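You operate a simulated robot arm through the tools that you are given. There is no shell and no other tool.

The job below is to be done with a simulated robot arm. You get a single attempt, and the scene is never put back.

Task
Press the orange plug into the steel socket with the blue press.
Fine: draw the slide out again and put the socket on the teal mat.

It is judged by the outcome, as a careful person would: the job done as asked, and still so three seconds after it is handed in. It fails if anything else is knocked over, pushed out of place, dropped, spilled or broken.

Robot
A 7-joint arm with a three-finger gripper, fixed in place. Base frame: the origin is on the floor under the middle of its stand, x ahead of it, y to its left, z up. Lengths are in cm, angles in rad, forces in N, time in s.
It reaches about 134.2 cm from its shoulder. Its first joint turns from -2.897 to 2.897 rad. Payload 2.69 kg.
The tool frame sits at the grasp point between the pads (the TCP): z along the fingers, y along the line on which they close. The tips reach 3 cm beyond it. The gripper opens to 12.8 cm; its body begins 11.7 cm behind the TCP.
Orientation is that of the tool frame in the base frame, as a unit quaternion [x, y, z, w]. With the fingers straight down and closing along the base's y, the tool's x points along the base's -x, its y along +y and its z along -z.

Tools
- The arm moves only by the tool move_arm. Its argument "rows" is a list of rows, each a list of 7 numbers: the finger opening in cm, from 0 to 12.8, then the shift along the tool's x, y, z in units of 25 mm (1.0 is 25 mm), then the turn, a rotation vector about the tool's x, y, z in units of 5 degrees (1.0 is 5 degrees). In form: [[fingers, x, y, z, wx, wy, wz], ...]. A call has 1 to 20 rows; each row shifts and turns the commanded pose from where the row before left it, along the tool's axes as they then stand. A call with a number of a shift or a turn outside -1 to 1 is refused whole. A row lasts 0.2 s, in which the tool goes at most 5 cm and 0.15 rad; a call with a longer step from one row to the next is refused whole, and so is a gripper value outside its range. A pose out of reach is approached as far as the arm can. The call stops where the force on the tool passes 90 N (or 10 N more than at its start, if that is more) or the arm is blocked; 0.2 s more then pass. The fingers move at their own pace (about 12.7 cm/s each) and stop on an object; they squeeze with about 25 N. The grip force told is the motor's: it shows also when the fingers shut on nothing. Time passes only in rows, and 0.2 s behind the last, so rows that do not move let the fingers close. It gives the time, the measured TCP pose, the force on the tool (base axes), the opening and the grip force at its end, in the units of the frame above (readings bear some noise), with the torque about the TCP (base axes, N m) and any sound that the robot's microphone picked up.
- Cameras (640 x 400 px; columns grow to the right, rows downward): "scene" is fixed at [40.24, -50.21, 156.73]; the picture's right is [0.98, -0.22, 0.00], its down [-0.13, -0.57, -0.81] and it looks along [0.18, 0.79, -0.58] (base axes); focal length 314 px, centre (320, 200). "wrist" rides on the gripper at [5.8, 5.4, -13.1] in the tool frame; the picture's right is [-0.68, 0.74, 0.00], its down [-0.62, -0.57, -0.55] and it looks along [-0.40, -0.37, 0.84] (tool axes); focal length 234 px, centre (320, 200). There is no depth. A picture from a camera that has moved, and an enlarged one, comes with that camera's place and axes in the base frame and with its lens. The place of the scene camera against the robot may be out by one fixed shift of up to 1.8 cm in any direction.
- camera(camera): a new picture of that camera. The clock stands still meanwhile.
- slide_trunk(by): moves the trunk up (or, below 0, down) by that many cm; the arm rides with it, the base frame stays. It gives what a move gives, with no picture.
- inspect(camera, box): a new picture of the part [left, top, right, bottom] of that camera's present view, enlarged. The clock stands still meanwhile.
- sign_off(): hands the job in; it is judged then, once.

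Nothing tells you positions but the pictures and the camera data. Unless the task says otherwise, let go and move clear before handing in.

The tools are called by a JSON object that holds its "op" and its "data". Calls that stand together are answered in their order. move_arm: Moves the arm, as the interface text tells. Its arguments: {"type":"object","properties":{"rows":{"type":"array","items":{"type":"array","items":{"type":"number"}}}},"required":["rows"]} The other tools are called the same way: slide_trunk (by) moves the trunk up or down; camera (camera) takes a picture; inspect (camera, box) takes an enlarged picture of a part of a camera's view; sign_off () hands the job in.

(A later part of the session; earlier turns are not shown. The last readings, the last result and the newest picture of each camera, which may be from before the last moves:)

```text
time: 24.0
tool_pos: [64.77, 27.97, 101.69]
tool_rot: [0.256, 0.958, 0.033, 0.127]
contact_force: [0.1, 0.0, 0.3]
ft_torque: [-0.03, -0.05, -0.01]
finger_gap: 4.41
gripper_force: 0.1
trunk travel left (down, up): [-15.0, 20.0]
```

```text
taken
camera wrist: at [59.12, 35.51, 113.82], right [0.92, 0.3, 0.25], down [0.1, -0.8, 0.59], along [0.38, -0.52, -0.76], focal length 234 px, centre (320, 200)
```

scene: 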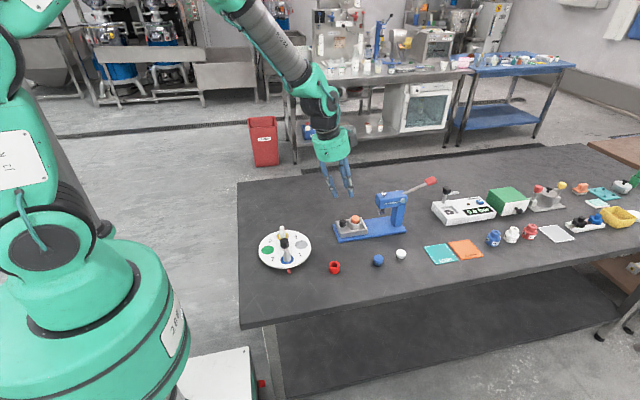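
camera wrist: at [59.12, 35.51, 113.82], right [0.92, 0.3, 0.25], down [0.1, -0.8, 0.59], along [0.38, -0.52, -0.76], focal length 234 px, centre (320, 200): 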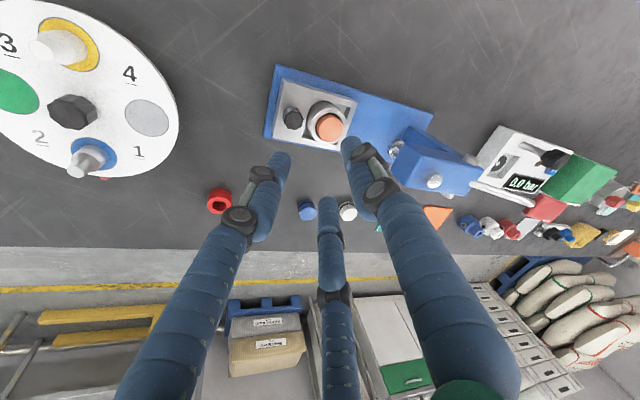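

The tilt and yaw came out as planned. I'll go to the pre-grasp point 8 cm back along the tool axis from the knob and check alignment.

{"op": "move_arm", "data": {"rows": [[4.4, 0.56, -0.316, 0.8, 0, 0, 0], [4.4, 0.56, -0.316, 0.8, 0, 0, 0], [4.4, 0, 0, 0, 0, 0, 0]]}}

{"op": "inspect", "data": {"camera": "wrist", "box": [240, 80, 400, 180]}}

{"op": "inspect", "data": {"camera": "scene", "box": [304, 180, 400, 240]}}

```text
time: 24.8
tool_pos: [62.72, 28.08, 97.11]
tool_rot: [0.257, 0.958, 0.033, 0.126]
contact_force: [-0.3, -0.1, -0.1]
ft_torque: [-0.02, 0.01, -0.01]
finger_gap: 4.39
gripper_force: 0.0
trunk travel left (down, up): [-15.0, 20.0]
```

```text
4.00 times, centred on (320, 130) of wrist
camera zoom: at [57.1, 35.56, 109.08], right [0.92, 0.3, 0.25], down [0.1, -0.8, 0.59], along [0.38, -0.52, -0.77], focal length 937 px, centre (320, 480)
```

zoom: 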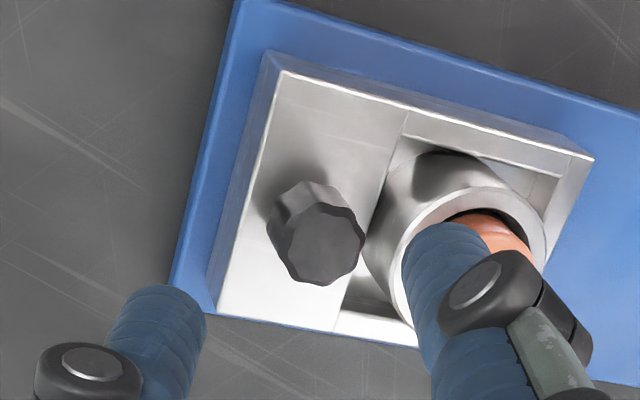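

```text
6.67 times, centred on (352, 210) of scene
camera zoom: at [40.24, -50.21, 156.73], right [0.98, -0.22, 0.0], down [-0.13, -0.57, -0.81], along [0.18, 0.79, -0.58], focal length 2092 px, centre (107, 133)
```

zoom: 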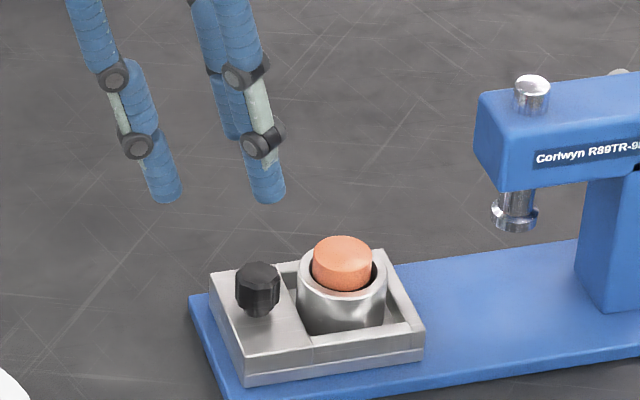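

The knob centre comes out at (65.4, 27.95), right on the tool axis. I'll advance 6 cm and check, then finish.

{"op": "move_arm", "data": {"rows": [[4.4, 0, -0.01, 0.6, 0, 0, 0], [4.4, 0, -0.01, 0.6, 0, 0, 0], [4.4, 0, -0.01, 0.6, 0, 0, 0], [4.4, 0, -0.01, 0.6, 0, 0, 0], [4.4, 0, 0, 0, 0, 0, 0]]}}

{"op": "inspect", "data": {"camera": "wrist", "box": [240, 100, 400, 200]}}

{"op": "inspect", "data": {"camera": "scene", "box": [320, 195, 384, 235]}}

```text
time: 26.0
tool_pos: [64.41, 28.23, 91.36]
tool_rot: [0.257, 0.958, 0.034, 0.125]
contact_force: [-0.1, -0.1, -0.1]
ft_torque: [0.02, -0.01, 0.02]
finger_gap: 4.41
gripper_force: 0.1
trunk travel left (down, up): [-15.0, 20.0]
```

```text
4.00 times, centred on (320, 150) of wrist
camera zoom: at [58.71, 35.64, 103.37], right [0.92, 0.3, 0.25], down [0.1, -0.8, 0.59], along [0.37, -0.52, -0.77], focal length 937 px, centre (320, 400)
```

zoom: 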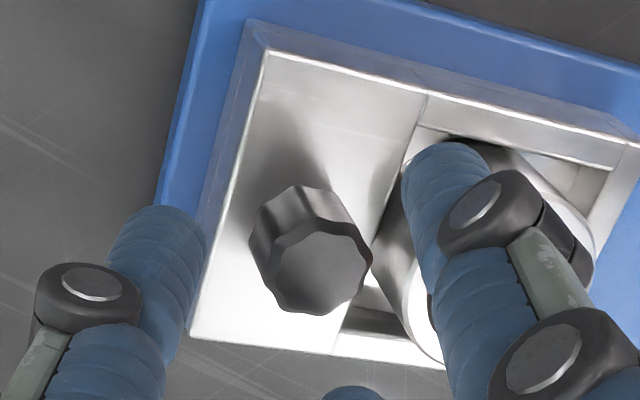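

```text
10.00 times, centred on (352, 215) of scene
camera zoom: at [40.24, -50.21, 156.73], right [0.98, -0.22, 0.0], down [-0.13, -0.57, -0.81], along [0.18, 0.79, -0.58], focal length 3138 px, centre (0, 50)
```

zoom: 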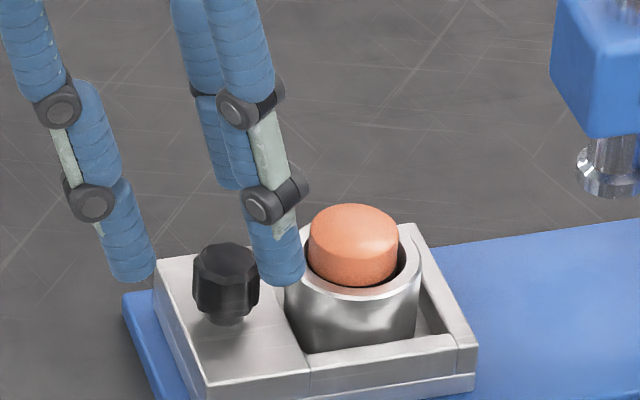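

Fingers straddle the knob with good clearance from the socket. I'll finish the approach with a small y correction and then close on the knob.

{"op": "move_arm", "data": {"rows": [[4.4, -0.05, -0.087, 0.3, 0, 0, 0], [4.4, 0, 0, 0.3, 0, 0, 0], [4.4, 0, 0, 0.22, 0, 0, 0], [4.4, 0, 0, 0, 0, 0, 0]]}}

{"op": "inspect", "data": {"camera": "wrist", "box": [240, 100, 400, 200]}}

{"op": "inspect", "data": {"camera": "scene", "box": [320, 195, 384, 235]}}

```text
time: 27.0
tool_pos: [64.93, 27.82, 89.24]
tool_rot: [0.257, 0.958, 0.034, 0.126]
contact_force: [-0.3, -0.4, 0.1]
ft_torque: [0.02, -0.01, -0.03]
finger_gap: 4.38
gripper_force: 0.0
trunk travel left (down, up): [-15.0, 20.0]
```

```text
4.00 times, centred on (320, 150) of wrist
camera zoom: at [59.19, 35.28, 101.3], right [0.92, 0.3, 0.25], down [0.1, -0.8, 0.59], along [0.37, -0.52, -0.77], focal length 937 px, centre (320, 400)
```

zoom: 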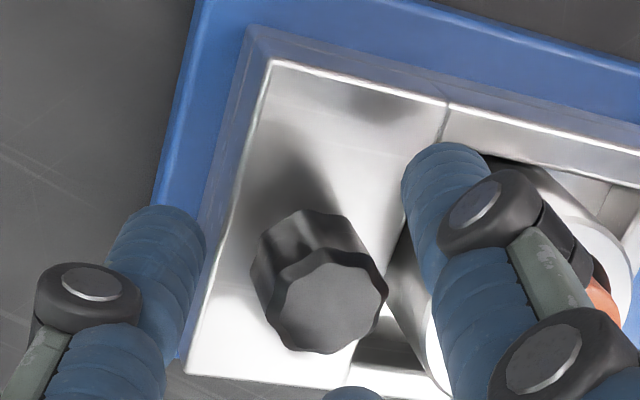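

```text
10.00 times, centred on (352, 215) of scene
camera zoom: at [40.24, -50.21, 156.73], right [0.98, -0.22, 0.0], down [-0.13, -0.57, -0.81], along [0.18, 0.79, -0.58], focal length 3138 px, centre (0, 50)
```

zoom: 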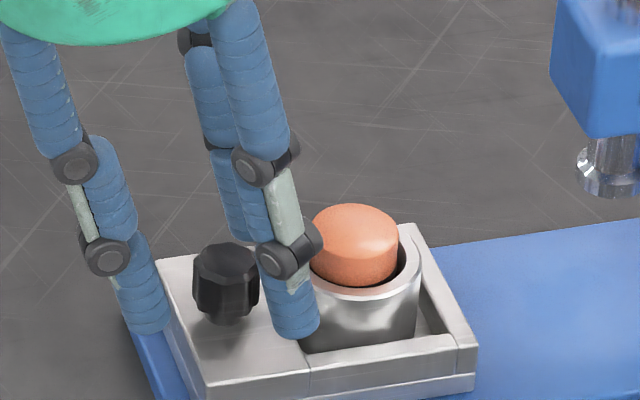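

The knob sits about 2 mm off the finger centre. I'll shift by that amount and close on it.

{"op": "move_arm", "data": {"rows": [[4.4, -0.016, 0.088, 0.016, 0, 0, 0], [3.5, 0, 0, 0, 0, 0, 0], [2.5, 0, 0, 0, 0, 0, 0], [1.5, 0, 0, 0, 0, 0, 0], [1.5, 0, 0, 0, 0, 0, 0], [1.5, 0, 0, 0, 0, 0, 0], [1.5, 0, 0, 0, 0, 0, 0]]}}

{"op": "inspect", "data": {"camera": "wrist", "box": [240, 100, 400, 200]}}

{"op": "inspect", "data": {"camera": "scene", "box": [320, 195, 384, 235]}}

```text
time: 28.6
tool_pos: [64.99, 28.07, 89.24]
tool_rot: [0.256, 0.958, 0.034, 0.125]
contact_force: [-1.3, 5.7, -4.2]
ft_torque: [0.21, 0.51, 0.06]
finger_gap: 2.34
gripper_force: 45.0
trunk travel left (down, up): [-15.0, 20.0]
```

```text
4.00 times, centred on (320, 150) of wrist
camera zoom: at [59.31, 35.49, 101.3], right [0.92, 0.3, 0.25], down [0.1, -0.8, 0.59], along [0.37, -0.52, -0.77], focal length 937 px, centre (320, 400)
```

zoom: 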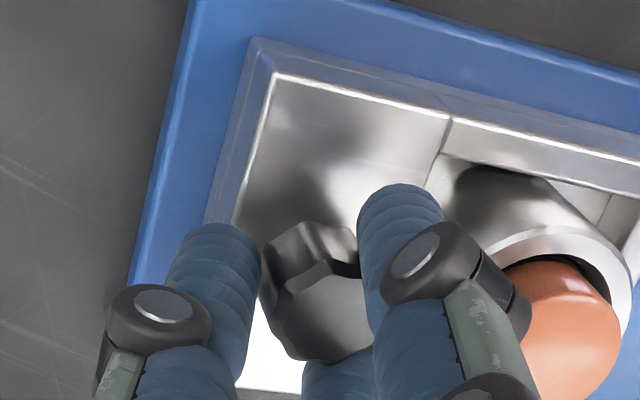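

```text
10.00 times, centred on (352, 215) of scene
camera zoom: at [40.24, -50.21, 156.73], right [0.98, -0.22, 0.0], down [-0.13, -0.57, -0.81], along [0.18, 0.79, -0.58], focal length 3138 px, centre (0, 50)
```

zoom: 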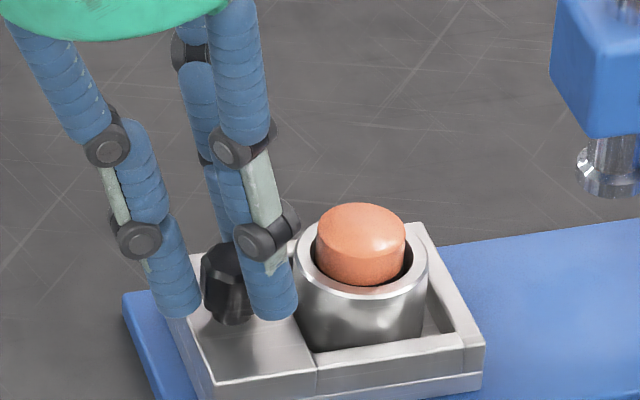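

The knob is held and the slide moved freely a few millimetres toward +x. I'll push the slide in along +x, half the way first.

{"op": "move_arm", "data": {"rows": [[1.5, -0.25, 0.145, 0.078, 0, 0, 0], [1.5, -0.33, 0.19, 0.102, 0, 0, 0], [1.5, -0.33, 0.19, 0.102, 0, 0, 0], [1.5, -0.33, 0.19, 0.102, 0, 0, 0], [1.5, 0, 0, 0, 0, 0, 0]]}}

{"op": "inspect", "data": {"camera": "scene", "box": [320, 180, 416, 240]}}

```text
time: 29.8
tool_pos: [68.69, 27.95, 89.37]
tool_rot: [0.256, 0.958, 0.033, 0.126]
contact_force: [0.1, 8.1, -6.0]
ft_torque: [0.25, 0.17, 0.09]
finger_gap: 2.32
gripper_force: 45.2
trunk travel left (down, up): [-15.0, 20.0]
```

```text
6.67 times, centred on (368, 210) of scene
camera zoom: at [40.24, -50.21, 156.73], right [0.98, -0.22, 0.0], down [-0.13, -0.57, -0.81], along [0.18, 0.79, -0.58], focal length 2092 px, centre (0, 133)
```

zoom: 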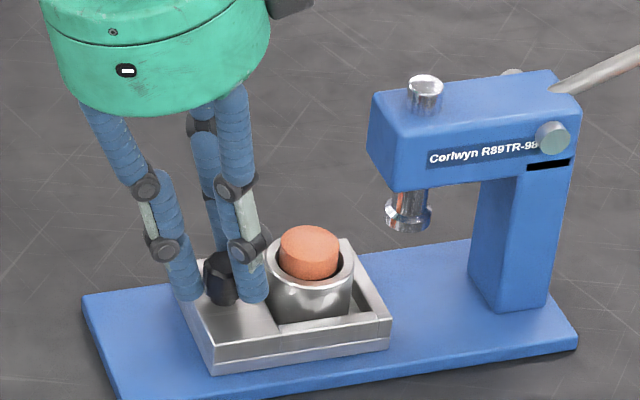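

The slide moves smoothly. I'll continue another 3 cm and then check the plug against the ram.

{"op": "move_arm", "data": {"rows": [[1.5, -0.25, 0.145, 0.078, 0, 0, 0], [1.5, -0.25, 0.145, 0.078, 0, 0, 0], [1.5, -0.25, 0.145, 0.078, 0, 0, 0], [1.5, -0.25, 0.145, 0.078, 0, 0, 0], [1.5, 0, 0, 0, 0, 0, 0]]}}

{"op": "inspect", "data": {"camera": "scene", "box": [336, 180, 416, 230]}}

{"op": "camera", "data": {"camera": "wrist"}}

```text
time: 31.0
tool_pos: [71.64, 27.92, 89.26]
tool_rot: [0.256, 0.958, 0.033, 0.125]
contact_force: [-0.7, 8.0, -7.5]
ft_torque: [-0.03, 0.55, 0.11]
finger_gap: 2.32
gripper_force: 44.9
trunk travel left (down, up): [-15.0, 20.0]
```

```text
8.00 times, centred on (376, 205) of scene
camera zoom: at [40.24, -50.21, 156.73], right [0.98, -0.22, 0.0], down [-0.13, -0.57, -0.81], along [0.18, 0.79, -0.58], focal length 2511 px, centre (-128, 160)
```

zoom: 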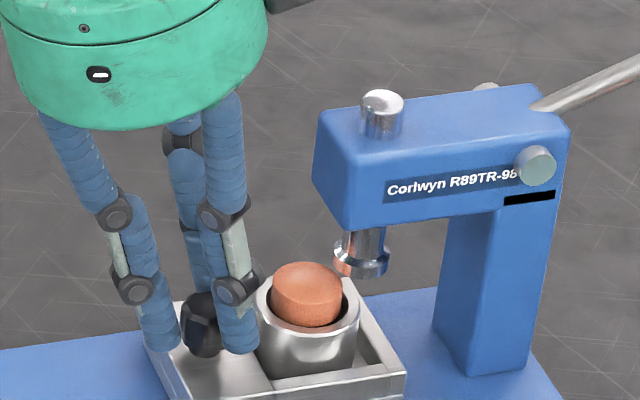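

```text
taken
camera wrist: at [65.89, 35.49, 101.31], right [0.92, 0.3, 0.25], down [0.1, -0.8, 0.6], along [0.37, -0.52, -0.77], focal length 234 px, centre (320, 200)
```

wrist: 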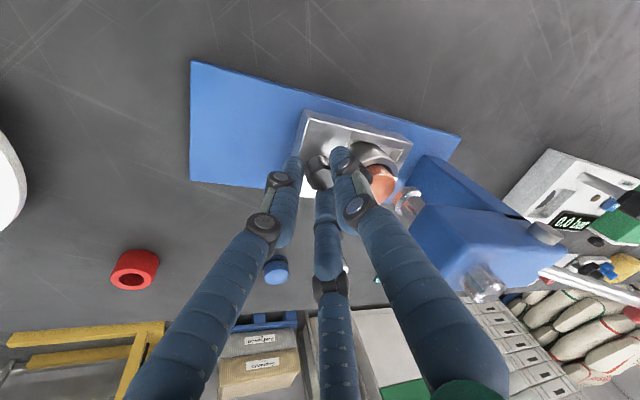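

The plug clears the ram by around 7 mm and about 2.4 cm of travel remains. I'll push 2 cm more, slowly.

{"op": "move_arm", "data": {"rows": [[1.5, -0.167, 0.097, 0.052, 0, 0, 0], [1.5, -0.167, 0.097, 0.052, 0, 0, 0], [1.5, -0.167, 0.097, 0.052, 0, 0, 0], [1.5, -0.167, 0.097, 0.052, 0, 0, 0], [1.5, 0, 0, 0, 0, 0, 0]]}}

{"op": "inspect", "data": {"camera": "scene", "box": [352, 190, 416, 230]}}

```text
time: 32.2
tool_pos: [73.68, 28.02, 89.26]
tool_rot: [0.256, 0.958, 0.034, 0.125]
contact_force: [0.7, 5.4, -10.6]
ft_torque: [0.18, 0.42, 0.0]
finger_gap: 2.31
gripper_force: 45.0
trunk travel left (down, up): [-15.0, 20.0]
```

```text
10.00 times, centred on (384, 210) of scene
camera zoom: at [40.24, -50.21, 156.73], right [0.98, -0.22, 0.0], down [-0.13, -0.57, -0.81], along [0.18, 0.79, -0.58], focal length 3138 px, centre (-320, 100)
```

zoom: 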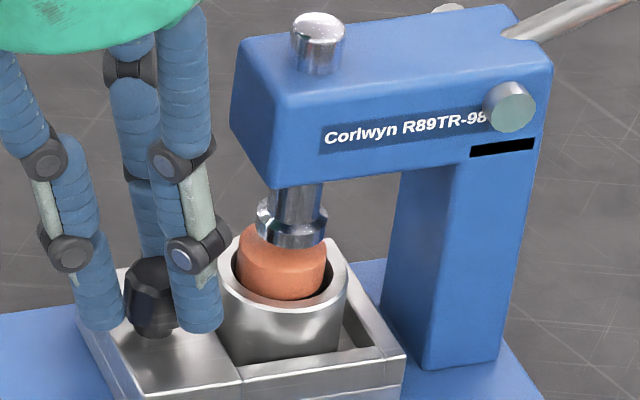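

About 4 mm remain before the plug is centred under the ram. I'll ease it in with small steps, watching for the end stop.

{"op": "move_arm", "data": {"rows": [[1.5, -0.05, 0.029, 0.0155, 0, 0, 0], [1.5, -0.05, 0.029, 0.0155, 0, 0, 0], [1.5, 0, 0, 0, 0, 0, 0]]}}

{"op": "inspect", "data": {"camera": "scene", "box": [352, 190, 416, 230]}}

```text
time: 33.0
tool_pos: [73.74, 27.92, 89.24]
tool_rot: [0.256, 0.958, 0.033, 0.126]
contact_force: [-28.2, 10.8, -0.1]
ft_torque: [0.17, 1.57, 0.12]
finger_gap: 2.31
gripper_force: 44.6
trunk travel left (down, up): [-15.0, 20.0]
```

```text
10.00 times, centred on (384, 210) of scene
camera zoom: at [40.24, -50.21, 156.73], right [0.98, -0.22, 0.0], down [-0.13, -0.57, -0.81], along [0.18, 0.79, -0.58], focal length 3138 px, centre (-320, 100)
```

zoom: 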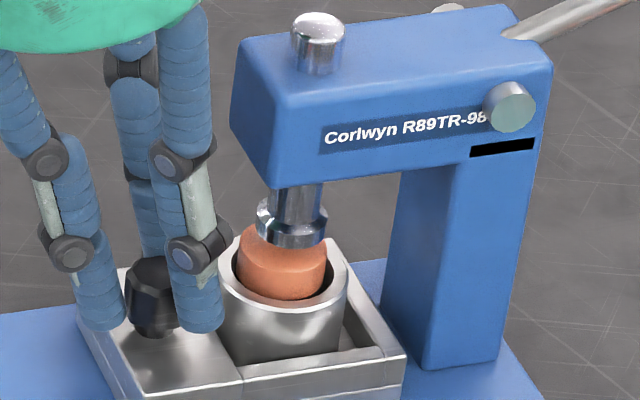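

A 28 N reaction shows the slide has reached its end stop under the ram. I'll relieve the push, open the fingers slightly, and back off along the tool axis.

{"op": "move_arm", "data": {"rows": [[1.5, 0.067, -0.0386, -0.0207, 0, 0, 0], [2.6, 0, 0, 0, 0, 0, 0], [3.4, 0, 0, 0, 0, 0, 0], [3.4, 0, 0, 0, 0, 0, 0], [3.4, 0, 0, -0.2, 0, 0, 0], [3.4, 0, 0, -0.4, 0, 0, 0], [3.4, 0, 0, -0.6, 0, 0, 0], [3.4, 0, 0, -0.8, 0, 0, 0], [3.4, 0, 0, -0.8, 0, 0, 0], [3.4, 0, 0, -0.8, 0, 0, 0], [3.4, 0, 0, 0, 0, 0, 0]]}}

{"op": "inspect", "data": {"camera": "scene", "box": [352, 170, 448, 230]}}

{"op": "camera", "data": {"camera": "wrist"}}

```text
time: 35.4
tool_pos: [71.31, 27.95, 98.01]
tool_rot: [0.257, 0.957, 0.033, 0.126]
contact_force: [0.2, -0.6, -0.5]
ft_torque: [-0.01, -0.02, -0.02]
finger_gap: 3.4
gripper_force: 0.0
trunk travel left (down, up): [-15.0, 20.0]
```

```text
6.67 times, centred on (400, 200) of scene
camera zoom: at [40.24, -50.21, 156.73], right [0.98, -0.22, 0.0], down [-0.13, -0.57, -0.81], along [0.18, 0.79, -0.58], focal length 2092 px, centre (-213, 200)
```

zoom: 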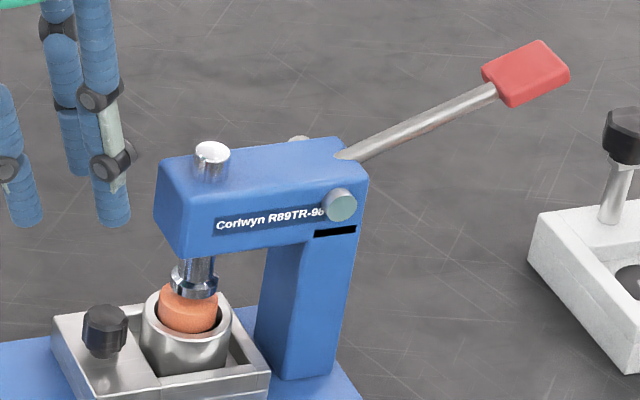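

```text
taken
camera wrist: at [65.64, 35.45, 110.1], right [0.92, 0.3, 0.25], down [0.1, -0.8, 0.59], along [0.38, -0.52, -0.77], focal length 234 px, centre (320, 200)
```

wrist: 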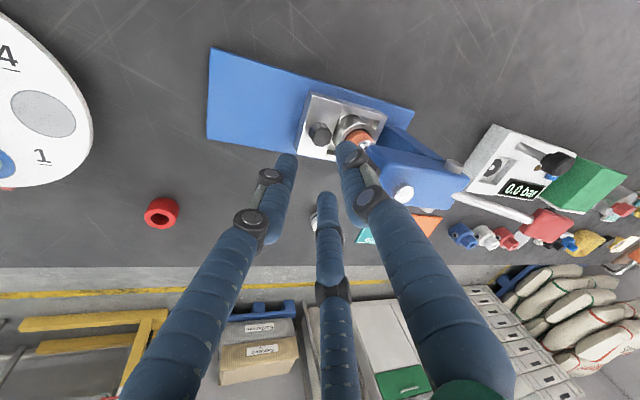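

The slide is home with the plug under the ram, and the press lever's red grip is at about (95.4, 28.1, 99.3), hinged near (85.6, 94). I'll rise, level the tool, close the fingers and move above the grip.

{"op": "move_arm", "data": {"rows": [[3.4, -0.215, 0.124, -0.927, 0, 0, 0], [3.4, -0.215, 0.124, -0.927, 0, 0, 0], [3.4, -0.215, 0.124, -0.927, 0, 0, 0], [3.4, -0.215, 0.124, -0.927, 0, 0, 0], [3.4, -0.215, 0.124, -0.927, 0, 0, 0], [3.4, 0, 0, 0, 0.5, 0.866, 0], [3.4, 0, 0, 0, 0.5, 0.866, 0], [3.4, 0, 0, 0, 0.5, 0.866, 0], [2, -0.835, 0.489, 0, 0, 0, 0], [1, -0.835, 0.489, 0, 0, 0, 0], [0, -0.835, 0.489, 0, 0, 0, 0], [0, -0.835, 0.489, 0, 0, 0, 0], [0, -0.835, 0.489, 0, 0, 0, 0], [0, -0.835, 0.489, 0, 0, 0, 0], [0, -0.835, 0.489, 0, 0, 0, 0], [0, -0.835, 0.489, 0, 0, 0, 0], [0, -0.835, 0.489, 0, 0, 0, 0], [0, -0.835, 0.489, 0, 0, 0, 0], [0, 0, 0, 0, 0, 0, 0]]}}

{"op": "inspect", "data": {"camera": "scene", "box": [360, 140, 488, 220]}}

{"op": "camera", "data": {"camera": "wrist"}}

{"op": "inspect", "data": {"camera": "wrist", "box": [240, 80, 400, 180]}}

```text
time: 39.4
tool_pos: [95.5, 28.05, 109.88]
tool_rot: [0.259, 0.966, 0.0, 0.0]
contact_force: [-0.2, -0.5, -0.9]
ft_torque: [-0.03, 0.03, -0.02]
finger_gap: 0.2
gripper_force: 24.5
trunk travel left (down, up): [-15.0, 20.0]
```

```text
5.00 times, centred on (424, 180) of scene
camera zoom: at [40.24, -50.21, 156.73], right [0.98, -0.22, 0.0], down [-0.13, -0.57, -0.81], along [0.18, 0.79, -0.58], focal length 1569 px, centre (-200, 300)
```

zoom: 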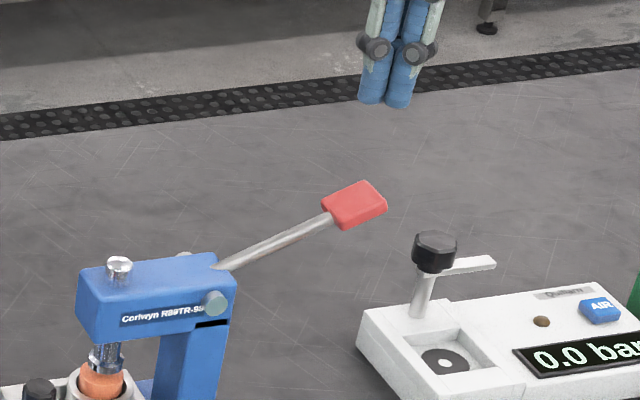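

```text
taken
camera wrist: at [93.17, 35.56, 123.01], right [0.95, 0.3, 0.0], down [0.25, -0.8, 0.55], along [0.16, -0.52, -0.84], focal length 234 px, centre (320, 200)
```

wrist: 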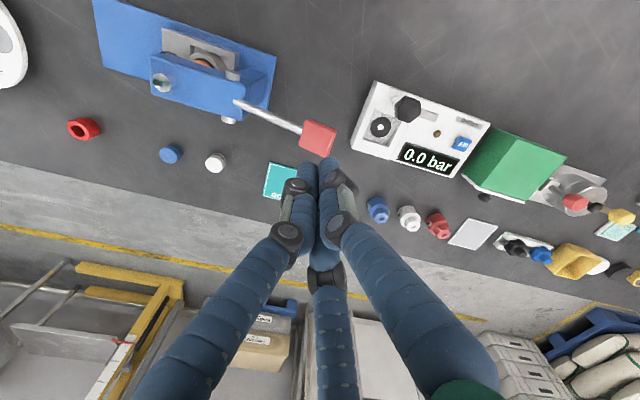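

```text
4.00 times, centred on (320, 130) of wrist
camera zoom: at [93.17, 35.56, 123.01], right [0.95, 0.3, 0.0], down [0.25, -0.8, 0.55], along [0.16, -0.52, -0.84], focal length 937 px, centre (320, 480)
```

zoom: 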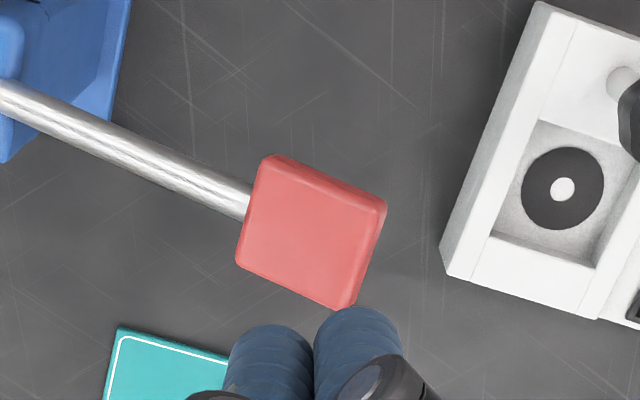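

The grip paddle is directly under the closed fingers at (95.3, 28.1, 99.5). I'll lower to just above it.

{"op": "move_arm", "data": {"rows": [[0, 0, 0, 0.6, 0, 0, 0], [0, 0, 0, 0.6, 0, 0, 0], [0, 0, 0, 0.6, 0, 0, 0], [0, 0, 0, 0.3, 0, 0, 0], [0, 0, 0, 0.2, 0, 0, 0], [0, 0, 0, 0, 0, 0, 0]]}}

{"op": "inspect", "data": {"camera": "scene", "box": [360, 150, 456, 210]}}

```text
time: 40.8
tool_pos: [95.64, 28.11, 104.22]
tool_rot: [0.258, 0.966, 0.0, 0.0]
contact_force: [0.0, 0.2, 0.2]
ft_torque: [-0.01, -0.01, -0.02]
finger_gap: 0.22
gripper_force: 24.9
trunk travel left (down, up): [-15.0, 20.0]
```

```text
6.67 times, centred on (408, 180) of scene
camera zoom: at [40.24, -50.21, 156.73], right [0.98, -0.22, 0.0], down [-0.13, -0.57, -0.81], along [0.18, 0.79, -0.58], focal length 2092 px, centre (-267, 333)
```

zoom: 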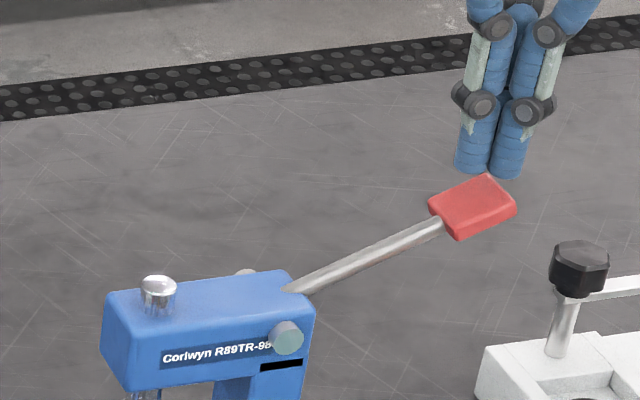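

Fingertips are just above the paddle. I'll shift 3 mm back toward the hinge and press down in small steps.

{"op": "move_arm", "data": {"rows": [[0, 0.104, -0.06, 0.2, 0, 0, 0], [0, 0, 0, 0.2, 0, 0, 0], [0, 0, 0, 0.2, 0, 0, 0], [0, 0, 0, 0.2, 0, 0, 0], [0, 0, 0, 0, 0, 0, 0]]}}

{"op": "inspect", "data": {"camera": "scene", "box": [352, 160, 448, 220]}}

```text
time: 42.0
tool_pos: [95.31, 28.03, 102.2]
tool_rot: [0.259, 0.966, 0.0, 0.0]
contact_force: [-0.7, 0.6, 0.2]
ft_torque: [0.0, 0.01, 0.0]
finger_gap: 0.22
gripper_force: 31.7
trunk travel left (down, up): [-15.0, 20.0]
```

```text
6.67 times, centred on (400, 190) of scene
camera zoom: at [40.24, -50.21, 156.73], right [0.98, -0.22, 0.0], down [-0.13, -0.57, -0.81], along [0.18, 0.79, -0.58], focal length 2092 px, centre (-213, 267)
```

zoom: 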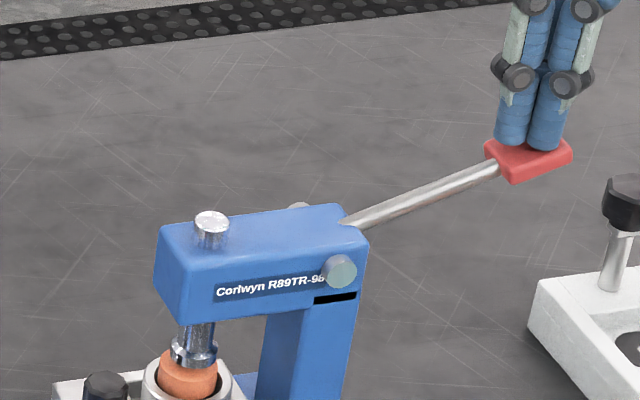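

The fingers are on the paddle and it is yielding with little force. I'll keep pressing down and watch the ram.

{"op": "move_arm", "data": {"rows": [[0, 0, 0, 0.2, 0, 0, 0], [0, 0, 0, 0.2, 0, 0, 0], [0, 0, 0, 0.2, 0, 0, 0], [0, 0, 0, 0.2, 0, 0, 0], [0, 0, 0, 0, 0, 0, 0]]}}

{"op": "inspect", "data": {"camera": "scene", "box": [352, 160, 448, 220]}}

```text
time: 43.2
tool_pos: [95.42, 27.95, 100.26]
tool_rot: [0.259, 0.966, -0.001, -0.001]
contact_force: [-0.1, 0.5, 1.6]
ft_torque: [0.02, 0.0, -0.03]
finger_gap: 0.19
gripper_force: 31.6
trunk travel left (down, up): [-15.0, 20.0]
```

```text
6.67 times, centred on (400, 190) of scene
camera zoom: at [40.24, -50.21, 156.73], right [0.98, -0.22, 0.0], down [-0.13, -0.57, -0.81], along [0.18, 0.79, -0.58], focal length 2092 px, centre (-213, 267)
```

zoom: 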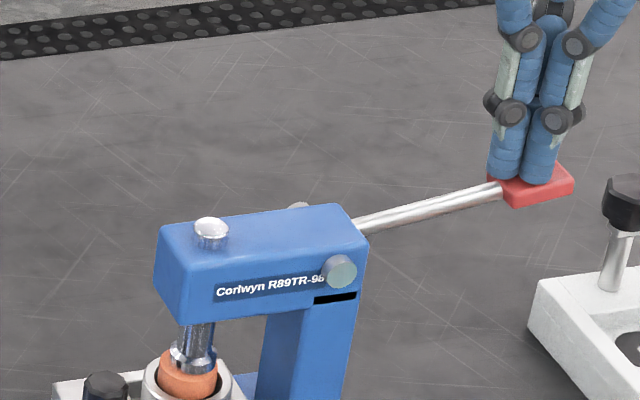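

The ram is descending as the lever goes down. I'll continue.

{"op": "move_arm", "data": {"rows": [[0, 0, 0, 0.2, 0, 0, 0], [0, 0, 0, 0.2, 0, 0, 0], [0, 0, 0, 0.2, 0, 0, 0], [0, 0, 0, 0.2, 0, 0, 0], [0, 0, 0, 0, 0, 0, 0]]}}

{"op": "inspect", "data": {"camera": "scene", "box": [352, 170, 448, 230]}}

```text
time: 44.4
tool_pos: [95.35, 28.04, 98.36]
tool_rot: [0.258, 0.966, 0.0, 0.0]
contact_force: [1.0, -0.3, 2.9]
ft_torque: [-0.02, -0.04, 0.03]
finger_gap: 0.58
gripper_force: 31.7
trunk travel left (down, up): [-15.0, 20.0]
```

```text
6.67 times, centred on (400, 200) of scene
camera zoom: at [40.24, -50.21, 156.73], right [0.98, -0.22, 0.0], down [-0.13, -0.57, -0.81], along [0.18, 0.79, -0.58], focal length 2092 px, centre (-213, 200)
```

zoom: 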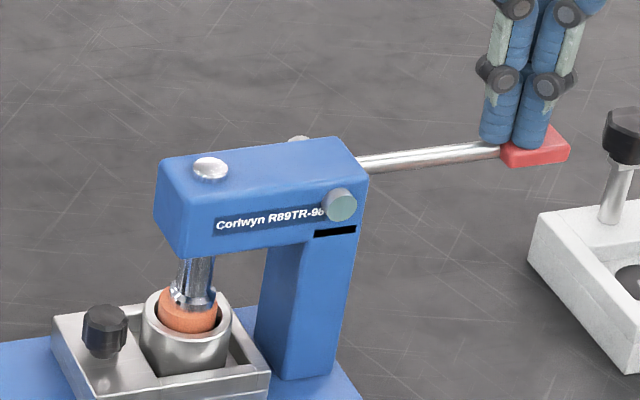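

The lever is nearly level and the ram is at the plug. The paddle has swung outward, so I'll re-centre the fingers 1 cm further out and continue pressing.

{"op": "move_arm", "data": {"rows": [[0, 0, 0, -0.2, 0, 0, 0], [0, -0.346, 0.2, 0, 0, 0, 0], [0, 0, 0, 0.2, 0, 0, 0], [0, 0, 0, 0.2, 0, 0, 0], [0, 0, 0, 0.2, 0, 0, 0], [0, 0, 0, 0.2, 0, 0, 0], [0, 0, 0, 0, 0, 0, 0]]}}

{"op": "inspect", "data": {"camera": "scene", "box": [352, 170, 448, 230]}}

```text
time: 46.0
tool_pos: [96.14, 28.06, 96.67]
tool_rot: [0.259, 0.966, 0.0, 0.001]
contact_force: [1.7, -0.5, 3.9]
ft_torque: [0.01, -0.03, -0.03]
finger_gap: 0.22
gripper_force: 31.3
trunk travel left (down, up): [-15.0, 20.0]
```

```text
6.67 times, centred on (400, 200) of scene
camera zoom: at [40.24, -50.21, 156.73], right [0.98, -0.22, 0.0], down [-0.13, -0.57, -0.81], along [0.18, 0.79, -0.58], focal length 2092 px, centre (-213, 200)
```

zoom: 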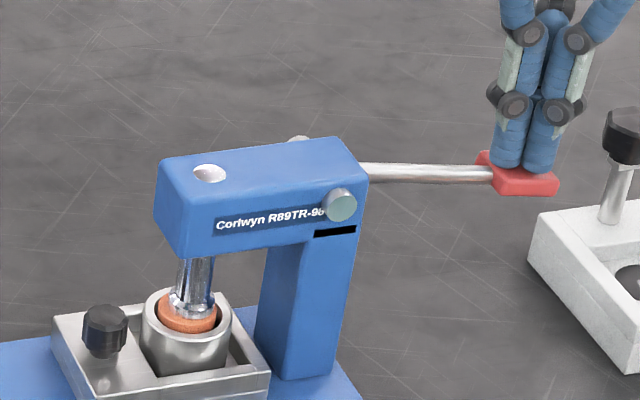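

The plug is being pressed in. I'll continue down until the force rises.

{"op": "move_arm", "data": {"rows": [[0, 0, 0, 0.2, 0, 0, 0], [0, 0, 0, 0.2, 0, 0, 0], [0, 0, 0, 0.2, 0, 0, 0], [0, 0, 0, 0, 0, 0, 0]]}}

{"op": "inspect", "data": {"camera": "scene", "box": [352, 170, 448, 230]}}

```text
time: 47.0
tool_pos: [96.19, 28.11, 96.12]
tool_rot: [0.259, 0.966, 0.002, 0.005]
contact_force: [-15.0, -4.7, 65.6]
ft_torque: [-0.29, 1.42, 0.01]
finger_gap: 0.21
gripper_force: 31.3
trunk travel left (down, up): [-15.0, 20.0]
```

```text
6.67 times, centred on (400, 200) of scene
camera zoom: at [40.24, -50.21, 156.73], right [0.98, -0.22, 0.0], down [-0.13, -0.57, -0.81], along [0.18, 0.79, -0.58], focal length 2092 px, centre (-213, 200)
```

zoom: 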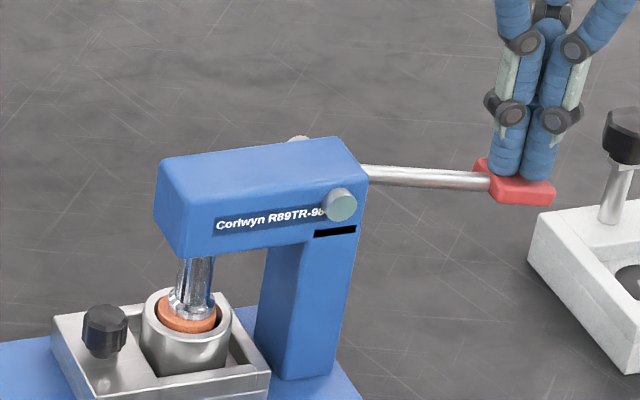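

The force rose to 66 N. I'll look closely at the plug and the ram.

{"op": "inspect", "data": {"camera": "scene", "box": [364, 200, 396, 220]}}

{"op": "camera", "data": {"camera": "wrist"}}

{"op": "inspect", "data": {"camera": "wrist", "box": [0, 0, 160, 100]}}

```text
16.00 times, centred on (380, 210) of scene
camera zoom: at [40.24, -50.21, 156.73], right [0.98, -0.22, 0.0], down [-0.13, -0.57, -0.81], along [0.18, 0.79, -0.58], focal length 5022 px, centre (-640, 40)
```

zoom: 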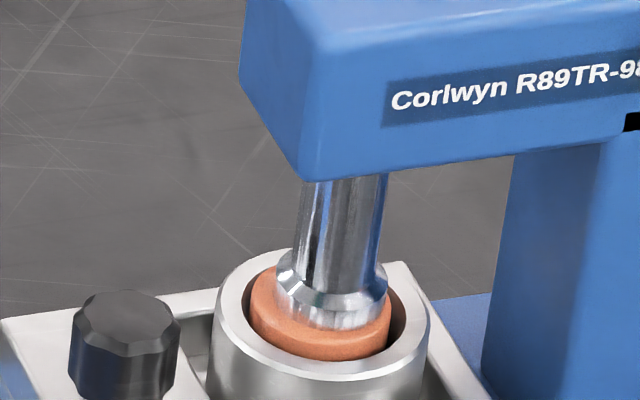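

```text
taken
camera wrist: at [93.71, 35.52, 109.26], right [0.95, 0.3, 0.01], down [0.25, -0.8, 0.55], along [0.17, -0.52, -0.84], focal length 234 px, centre (320, 200)
```

wrist: 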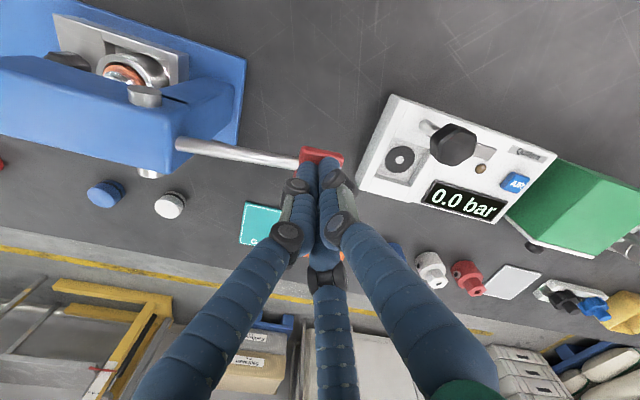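

```text
4.00 times, centred on (80, 50) of wrist
camera zoom: at [93.71, 35.52, 109.26], right [0.95, 0.3, 0.01], down [0.25, -0.8, 0.55], along [0.17, -0.52, -0.84], focal length 937 px, centre (1280, 800)
```

zoom: 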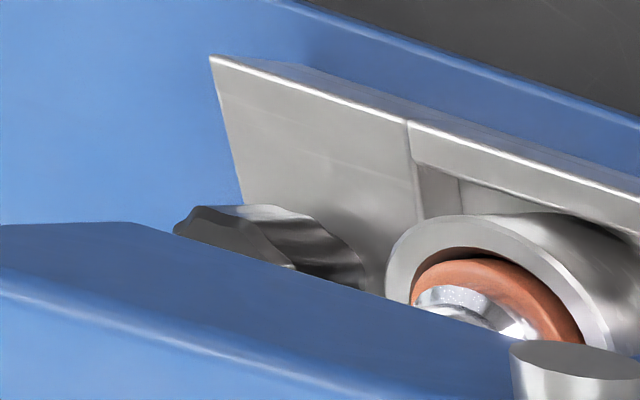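

The plug top is now nearly flush with the rim and the lever has hit a firm stop. I'll add a small extra push to confirm it is seated.

{"op": "move_arm", "data": {"rows": [[0, 0, 0, 0.08, 0, 0, 0], [0, 0, 0, 0, 0, 0, 0], [0, 0, 0, 0, 0, 0, 0]]}}

{"op": "inspect", "data": {"camera": "scene", "box": [364, 200, 396, 220]}}

```text
time: 47.8
tool_pos: [96.24, 28.07, 96.01]
tool_rot: [0.259, 0.966, 0.003, 0.005]
contact_force: [-11.9, -2.8, 74.2]
ft_torque: [-0.3, 1.54, 0.02]
finger_gap: 0.2
gripper_force: 31.9
trunk travel left (down, up): [-15.0, 20.0]
```

```text
16.00 times, centred on (380, 210) of scene
camera zoom: at [40.24, -50.21, 156.73], right [0.98, -0.22, 0.0], down [-0.13, -0.57, -0.81], along [0.18, 0.79, -0.58], focal length 5022 px, centre (-640, 40)
```

zoom: 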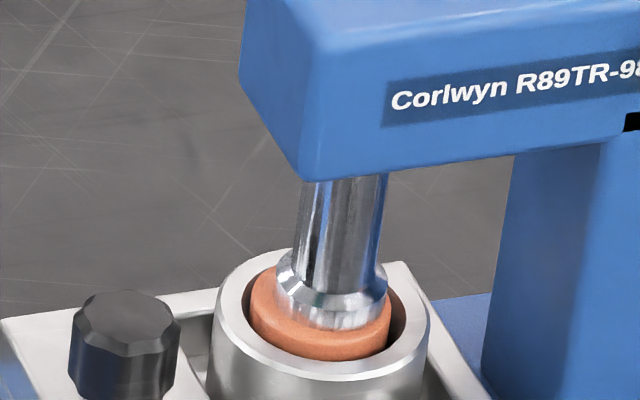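

No further movement at 74 N, so the plug is seated against its stop. I'll ease off the lever and see whether it returns by itself.

{"op": "move_arm", "data": {"rows": [[0, 0, 0, -0.3, 0, 0, 0], [0, 0, 0, -0.3, 0, 0, 0], [0, 0, 0, -0.4, 0, 0, 0], [0, 0, 0, -0.4, 0, 0, 0], [0, 0, 0, 0, 0, 0, 0]]}}

{"op": "inspect", "data": {"camera": "scene", "box": [352, 160, 448, 220]}}

{"op": "inspect", "data": {"camera": "scene", "box": [364, 200, 396, 220]}}

```text
time: 49.0
tool_pos: [96.31, 27.99, 98.48]
tool_rot: [0.259, 0.966, 0.0, -0.001]
contact_force: [-0.3, -1.0, 1.6]
ft_torque: [0.0, -0.02, 0.0]
finger_gap: 0.59
gripper_force: 31.4
trunk travel left (down, up): [-15.0, 20.0]
```

```text
6.67 times, centred on (400, 190) of scene
camera zoom: at [40.24, -50.21, 156.73], right [0.98, -0.22, 0.0], down [-0.13, -0.57, -0.81], along [0.18, 0.79, -0.58], focal length 2092 px, centre (-213, 267)
```

zoom: 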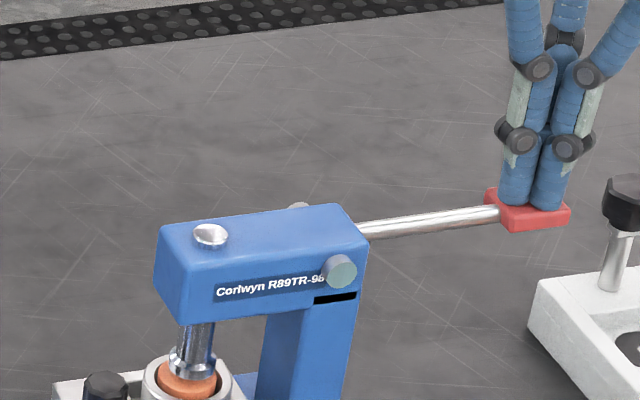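

```text
16.00 times, centred on (380, 210) of scene
camera zoom: at [40.24, -50.21, 156.73], right [0.98, -0.22, 0.0], down [-0.13, -0.57, -0.81], along [0.18, 0.79, -0.58], focal length 5022 px, centre (-640, 40)
```

zoom: 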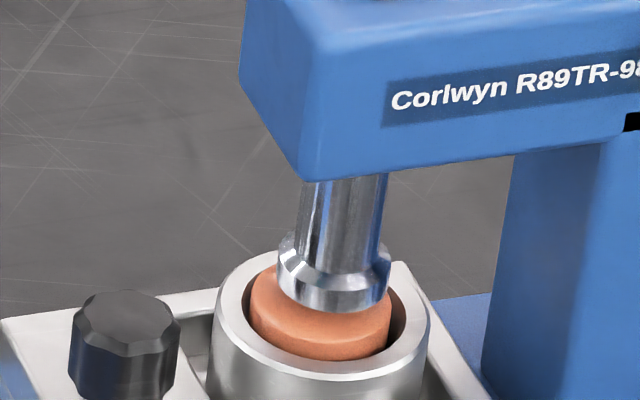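

The lever follows back up under its own spring and the plug stays down in the socket. I'll keep rising slowly until clear of the lever.

{"op": "move_arm", "data": {"rows": [[0, 0, 0, -0.3, 0, 0, 0], [0, 0, 0, -0.3, 0, 0, 0], [0, 0, 0, -0.3, 0, 0, 0], [0, 0, 0, -0.4, 0, 0, 0], [0, 0, 0, -0.4, 0, 0, 0], [0, 0, 0, -0.4, 0, 0, 0], [0, 0, 0, -0.6, 0, 0, 0], [0, 0, 0, -0.8, 0, 0, 0], [0, 0, 0, -0.8, 0, 0, 0], [0, 0, 0, 0, 0, 0, 0]]}}

{"op": "inspect", "data": {"camera": "scene", "box": [352, 160, 448, 220]}}

{"op": "inspect", "data": {"camera": "scene", "box": [364, 200, 396, 220]}}

```text
time: 51.2
tool_pos: [96.31, 28.22, 109.24]
tool_rot: [0.259, 0.966, -0.001, 0.0]
contact_force: [-0.3, 0.1, -0.6]
ft_torque: [0.02, -0.03, -0.01]
finger_gap: 0.23
gripper_force: 31.7
trunk travel left (down, up): [-15.0, 20.0]
```

```text
6.67 times, centred on (400, 190) of scene
camera zoom: at [40.24, -50.21, 156.73], right [0.98, -0.22, 0.0], down [-0.13, -0.57, -0.81], along [0.18, 0.79, -0.58], focal length 2092 px, centre (-213, 267)
```

zoom: 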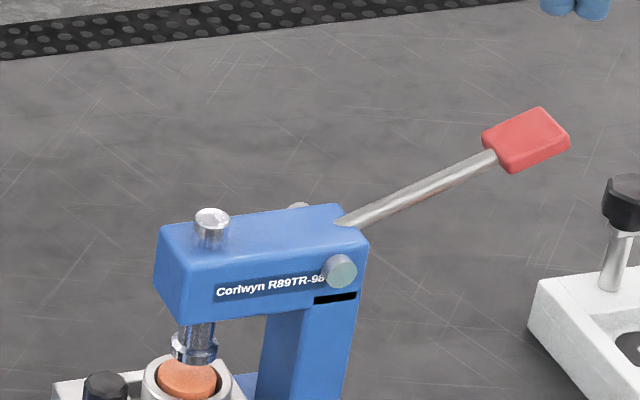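

```text
16.00 times, centred on (380, 210) of scene
camera zoom: at [40.24, -50.21, 156.73], right [0.98, -0.22, 0.0], down [-0.13, -0.57, -0.81], along [0.18, 0.79, -0.58], focal length 5022 px, centre (-640, 40)
```

zoom: 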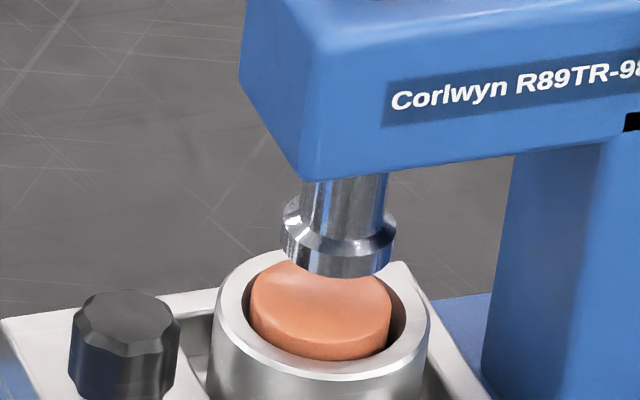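

The ram and lever are back up, and the plug sits seated in the socket. Now I'll go back over the press, tilt as before and come to the pre-grasp point at the knob.

{"op": "move_arm", "data": {"rows": [[0, 0.86, -0.509, 0, 0, 0, 0], [0, 0.86, -0.509, 0, 0, 0, 0], [0, 0.86, -0.509, 0, 0, 0, 0], [0, 0.86, -0.509, 0, 0, 0, 0], [0, 0.86, -0.509, 0, 0, 0, 0], [0, 0.86, -0.509, 0, 0, 0, 0], [0, 0.86, -0.509, 0, 0, 0, 0], [1, 0.86, -0.509, 0, 0, 0, 0], [2, 0.86, -0.509, 0, 0, 0, 0], [3.4, 0.86, -0.509, 0, 0, 0, 0], [3.4, 0, 0, 0, -0.5, -0.866, 0], [3.4, 0, 0, 0, -0.5, -0.866, 0], [3.4, 0, 0, 0, -0.5, -0.866, 0], [3.4, 0, 0, 0, 0, 0, 0]]}}

{"op": "camera", "data": {"camera": "wrist"}}

```text
time: 54.2
tool_pos: [71.34, 27.88, 109.4]
tool_rot: [0.257, 0.958, 0.033, 0.127]
contact_force: [0.2, 0.2, -0.4]
ft_torque: [0.0, 0.0, -0.01]
finger_gap: 3.42
gripper_force: 0.0
trunk travel left (down, up): [-15.0, 20.0]
```

```text
taken
camera wrist: at [65.62, 35.28, 121.4], right [0.92, 0.3, 0.25], down [0.1, -0.8, 0.59], along [0.38, -0.52, -0.76], focal length 234 px, centre (320, 200)
```

wrist: 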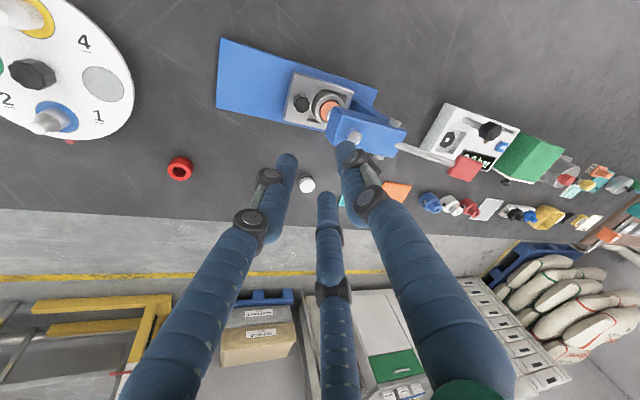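

I'm above the knob with the tool tilted. I'll descend to the retreat point used before.

{"op": "move_arm", "data": {"rows": [[3.4, 0.204, -0.108, 0.88, 0, 0, 0], [3.4, 0.204, -0.108, 0.88, 0, 0, 0], [3.4, 0.204, -0.108, 0.88, 0, 0, 0], [3.4, 0.204, -0.108, 0.88, 0, 0, 0], [3.4, 0.204, -0.118, 0.88, 0, 0, 0], [3.4, 0, 0, 0, 0, 0, 0]]}}

{"op": "inspect", "data": {"camera": "wrist", "box": [240, 80, 400, 180]}}

{"op": "inspect", "data": {"camera": "scene", "box": [336, 180, 416, 230]}}

```text
time: 55.6
tool_pos: [71.49, 27.88, 97.72]
tool_rot: [0.257, 0.958, 0.034, 0.126]
contact_force: [-0.1, 0.7, -0.7]
ft_torque: [-0.05, 0.03, 0.0]
finger_gap: 3.42
gripper_force: 0.1
trunk travel left (down, up): [-15.0, 20.0]
```

```text
4.00 times, centred on (320, 130) of wrist
camera zoom: at [65.79, 35.42, 109.88], right [0.92, 0.3, 0.25], down [0.1, -0.8, 0.59], along [0.38, -0.52, -0.77], focal length 937 px, centre (320, 480)
```

zoom: 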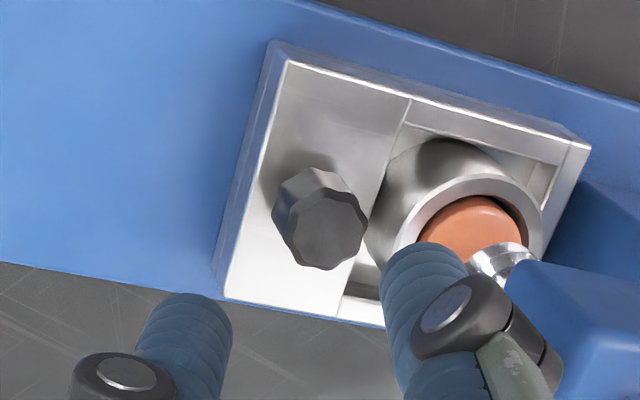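

```text
8.00 times, centred on (376, 205) of scene
camera zoom: at [40.24, -50.21, 156.73], right [0.98, -0.22, 0.0], down [-0.13, -0.57, -0.81], along [0.18, 0.79, -0.58], focal length 2511 px, centre (-128, 160)
```

zoom: 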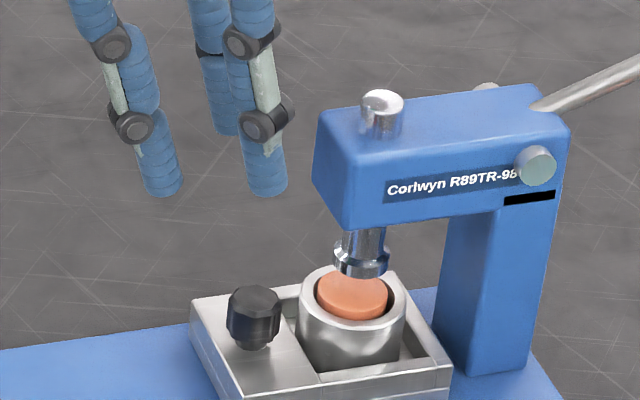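

The knob is at about (74.5, 27.9, 87.4), in line with the tool axis. I'll advance most of the way and check the clearance to the head.

{"op": "move_arm", "data": {"rows": [[3.4, 0, 0.005, 0.65, 0, 0, 0], [3.4, 0, 0.005, 0.65, 0, 0, 0], [3.4, 0, 0.005, 0.65, 0, 0, 0], [3.4, 0, 0.005, 0.65, 0, 0, 0], [3.4, 0, 0, 0, 0, 0, 0]]}}

{"op": "inspect", "data": {"camera": "wrist", "box": [240, 100, 400, 200]}}

{"op": "inspect", "data": {"camera": "scene", "box": [336, 180, 416, 230]}}

```text
time: 56.8
tool_pos: [73.14, 27.84, 91.57]
tool_rot: [0.257, 0.958, 0.033, 0.125]
contact_force: [-0.3, -0.3, 0.5]
ft_torque: [-0.01, 0.02, -0.01]
finger_gap: 3.42
gripper_force: 0.1
trunk travel left (down, up): [-15.0, 20.0]
```

```text
4.00 times, centred on (320, 150) of wrist
camera zoom: at [67.46, 35.39, 103.62], right [0.92, 0.3, 0.25], down [0.1, -0.8, 0.59], along [0.37, -0.52, -0.77], focal length 937 px, centre (320, 400)
```

zoom: 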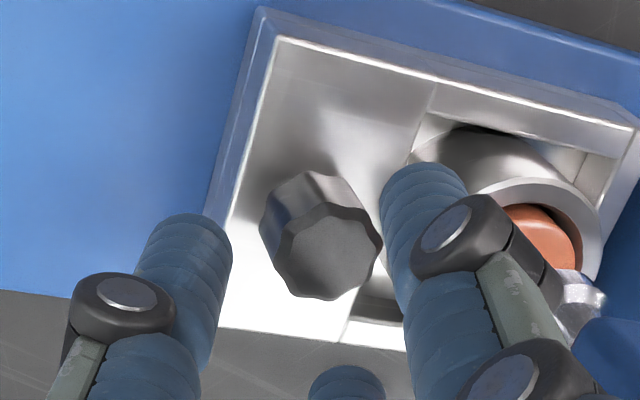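

```text
8.00 times, centred on (376, 205) of scene
camera zoom: at [40.24, -50.21, 156.73], right [0.98, -0.22, 0.0], down [-0.13, -0.57, -0.81], along [0.18, 0.79, -0.58], focal length 2511 px, centre (-128, 160)
```

zoom: 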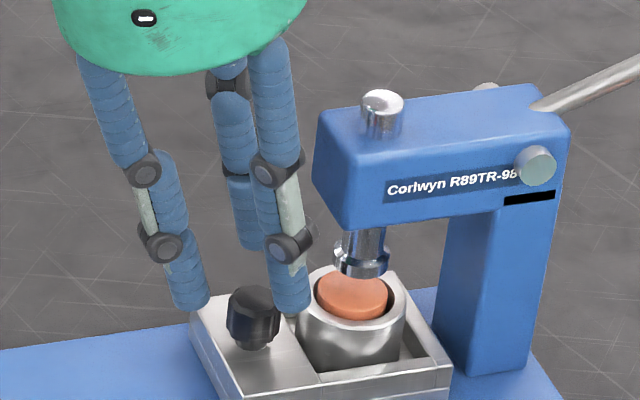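

Alignment is within 2 mm; I'll correct, finish the approach and close on the knob.

{"op": "move_arm", "data": {"rows": [[3.4, -0.026, 0.07, 0.4, 0, 0, 0], [3.4, 0, 0, 0.3, 0, 0, 0], [3.4, 0, 0, 0.27, 0, 0, 0], [3.4, 0, 0, 0, 0, 0, 0], [2.5, 0, 0, 0, 0, 0, 0], [1.5, 0, 0, 0, 0, 0, 0], [1.5, 0, 0, 0, 0, 0, 0], [1.5, 0, 0, 0, 0, 0, 0], [1.5, 0, 0, 0, 0, 0, 0]]}}

{"op": "inspect", "data": {"camera": "scene", "box": [336, 180, 416, 230]}}

```text
time: 58.8
tool_pos: [73.72, 28.01, 89.09]
tool_rot: [0.256, 0.958, 0.032, 0.125]
contact_force: [-22.1, 1.6, -2.8]
ft_torque: [0.22, 1.07, -0.07]
finger_gap: 2.34
gripper_force: 45.0
trunk travel left (down, up): [-15.0, 20.0]
```

```text
8.00 times, centred on (376, 205) of scene
camera zoom: at [40.24, -50.21, 156.73], right [0.98, -0.22, 0.0], down [-0.13, -0.57, -0.81], along [0.18, 0.79, -0.58], focal length 2511 px, centre (-128, 160)
```

zoom: 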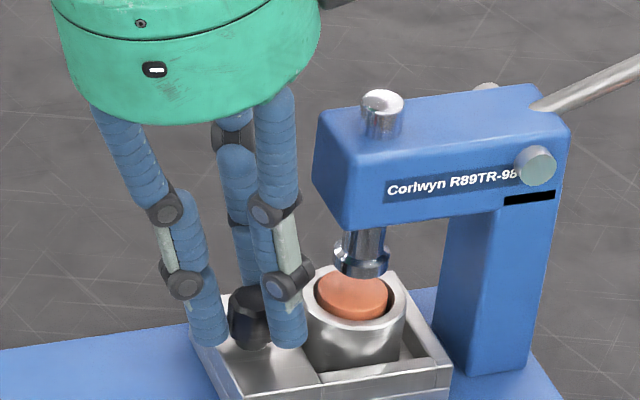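

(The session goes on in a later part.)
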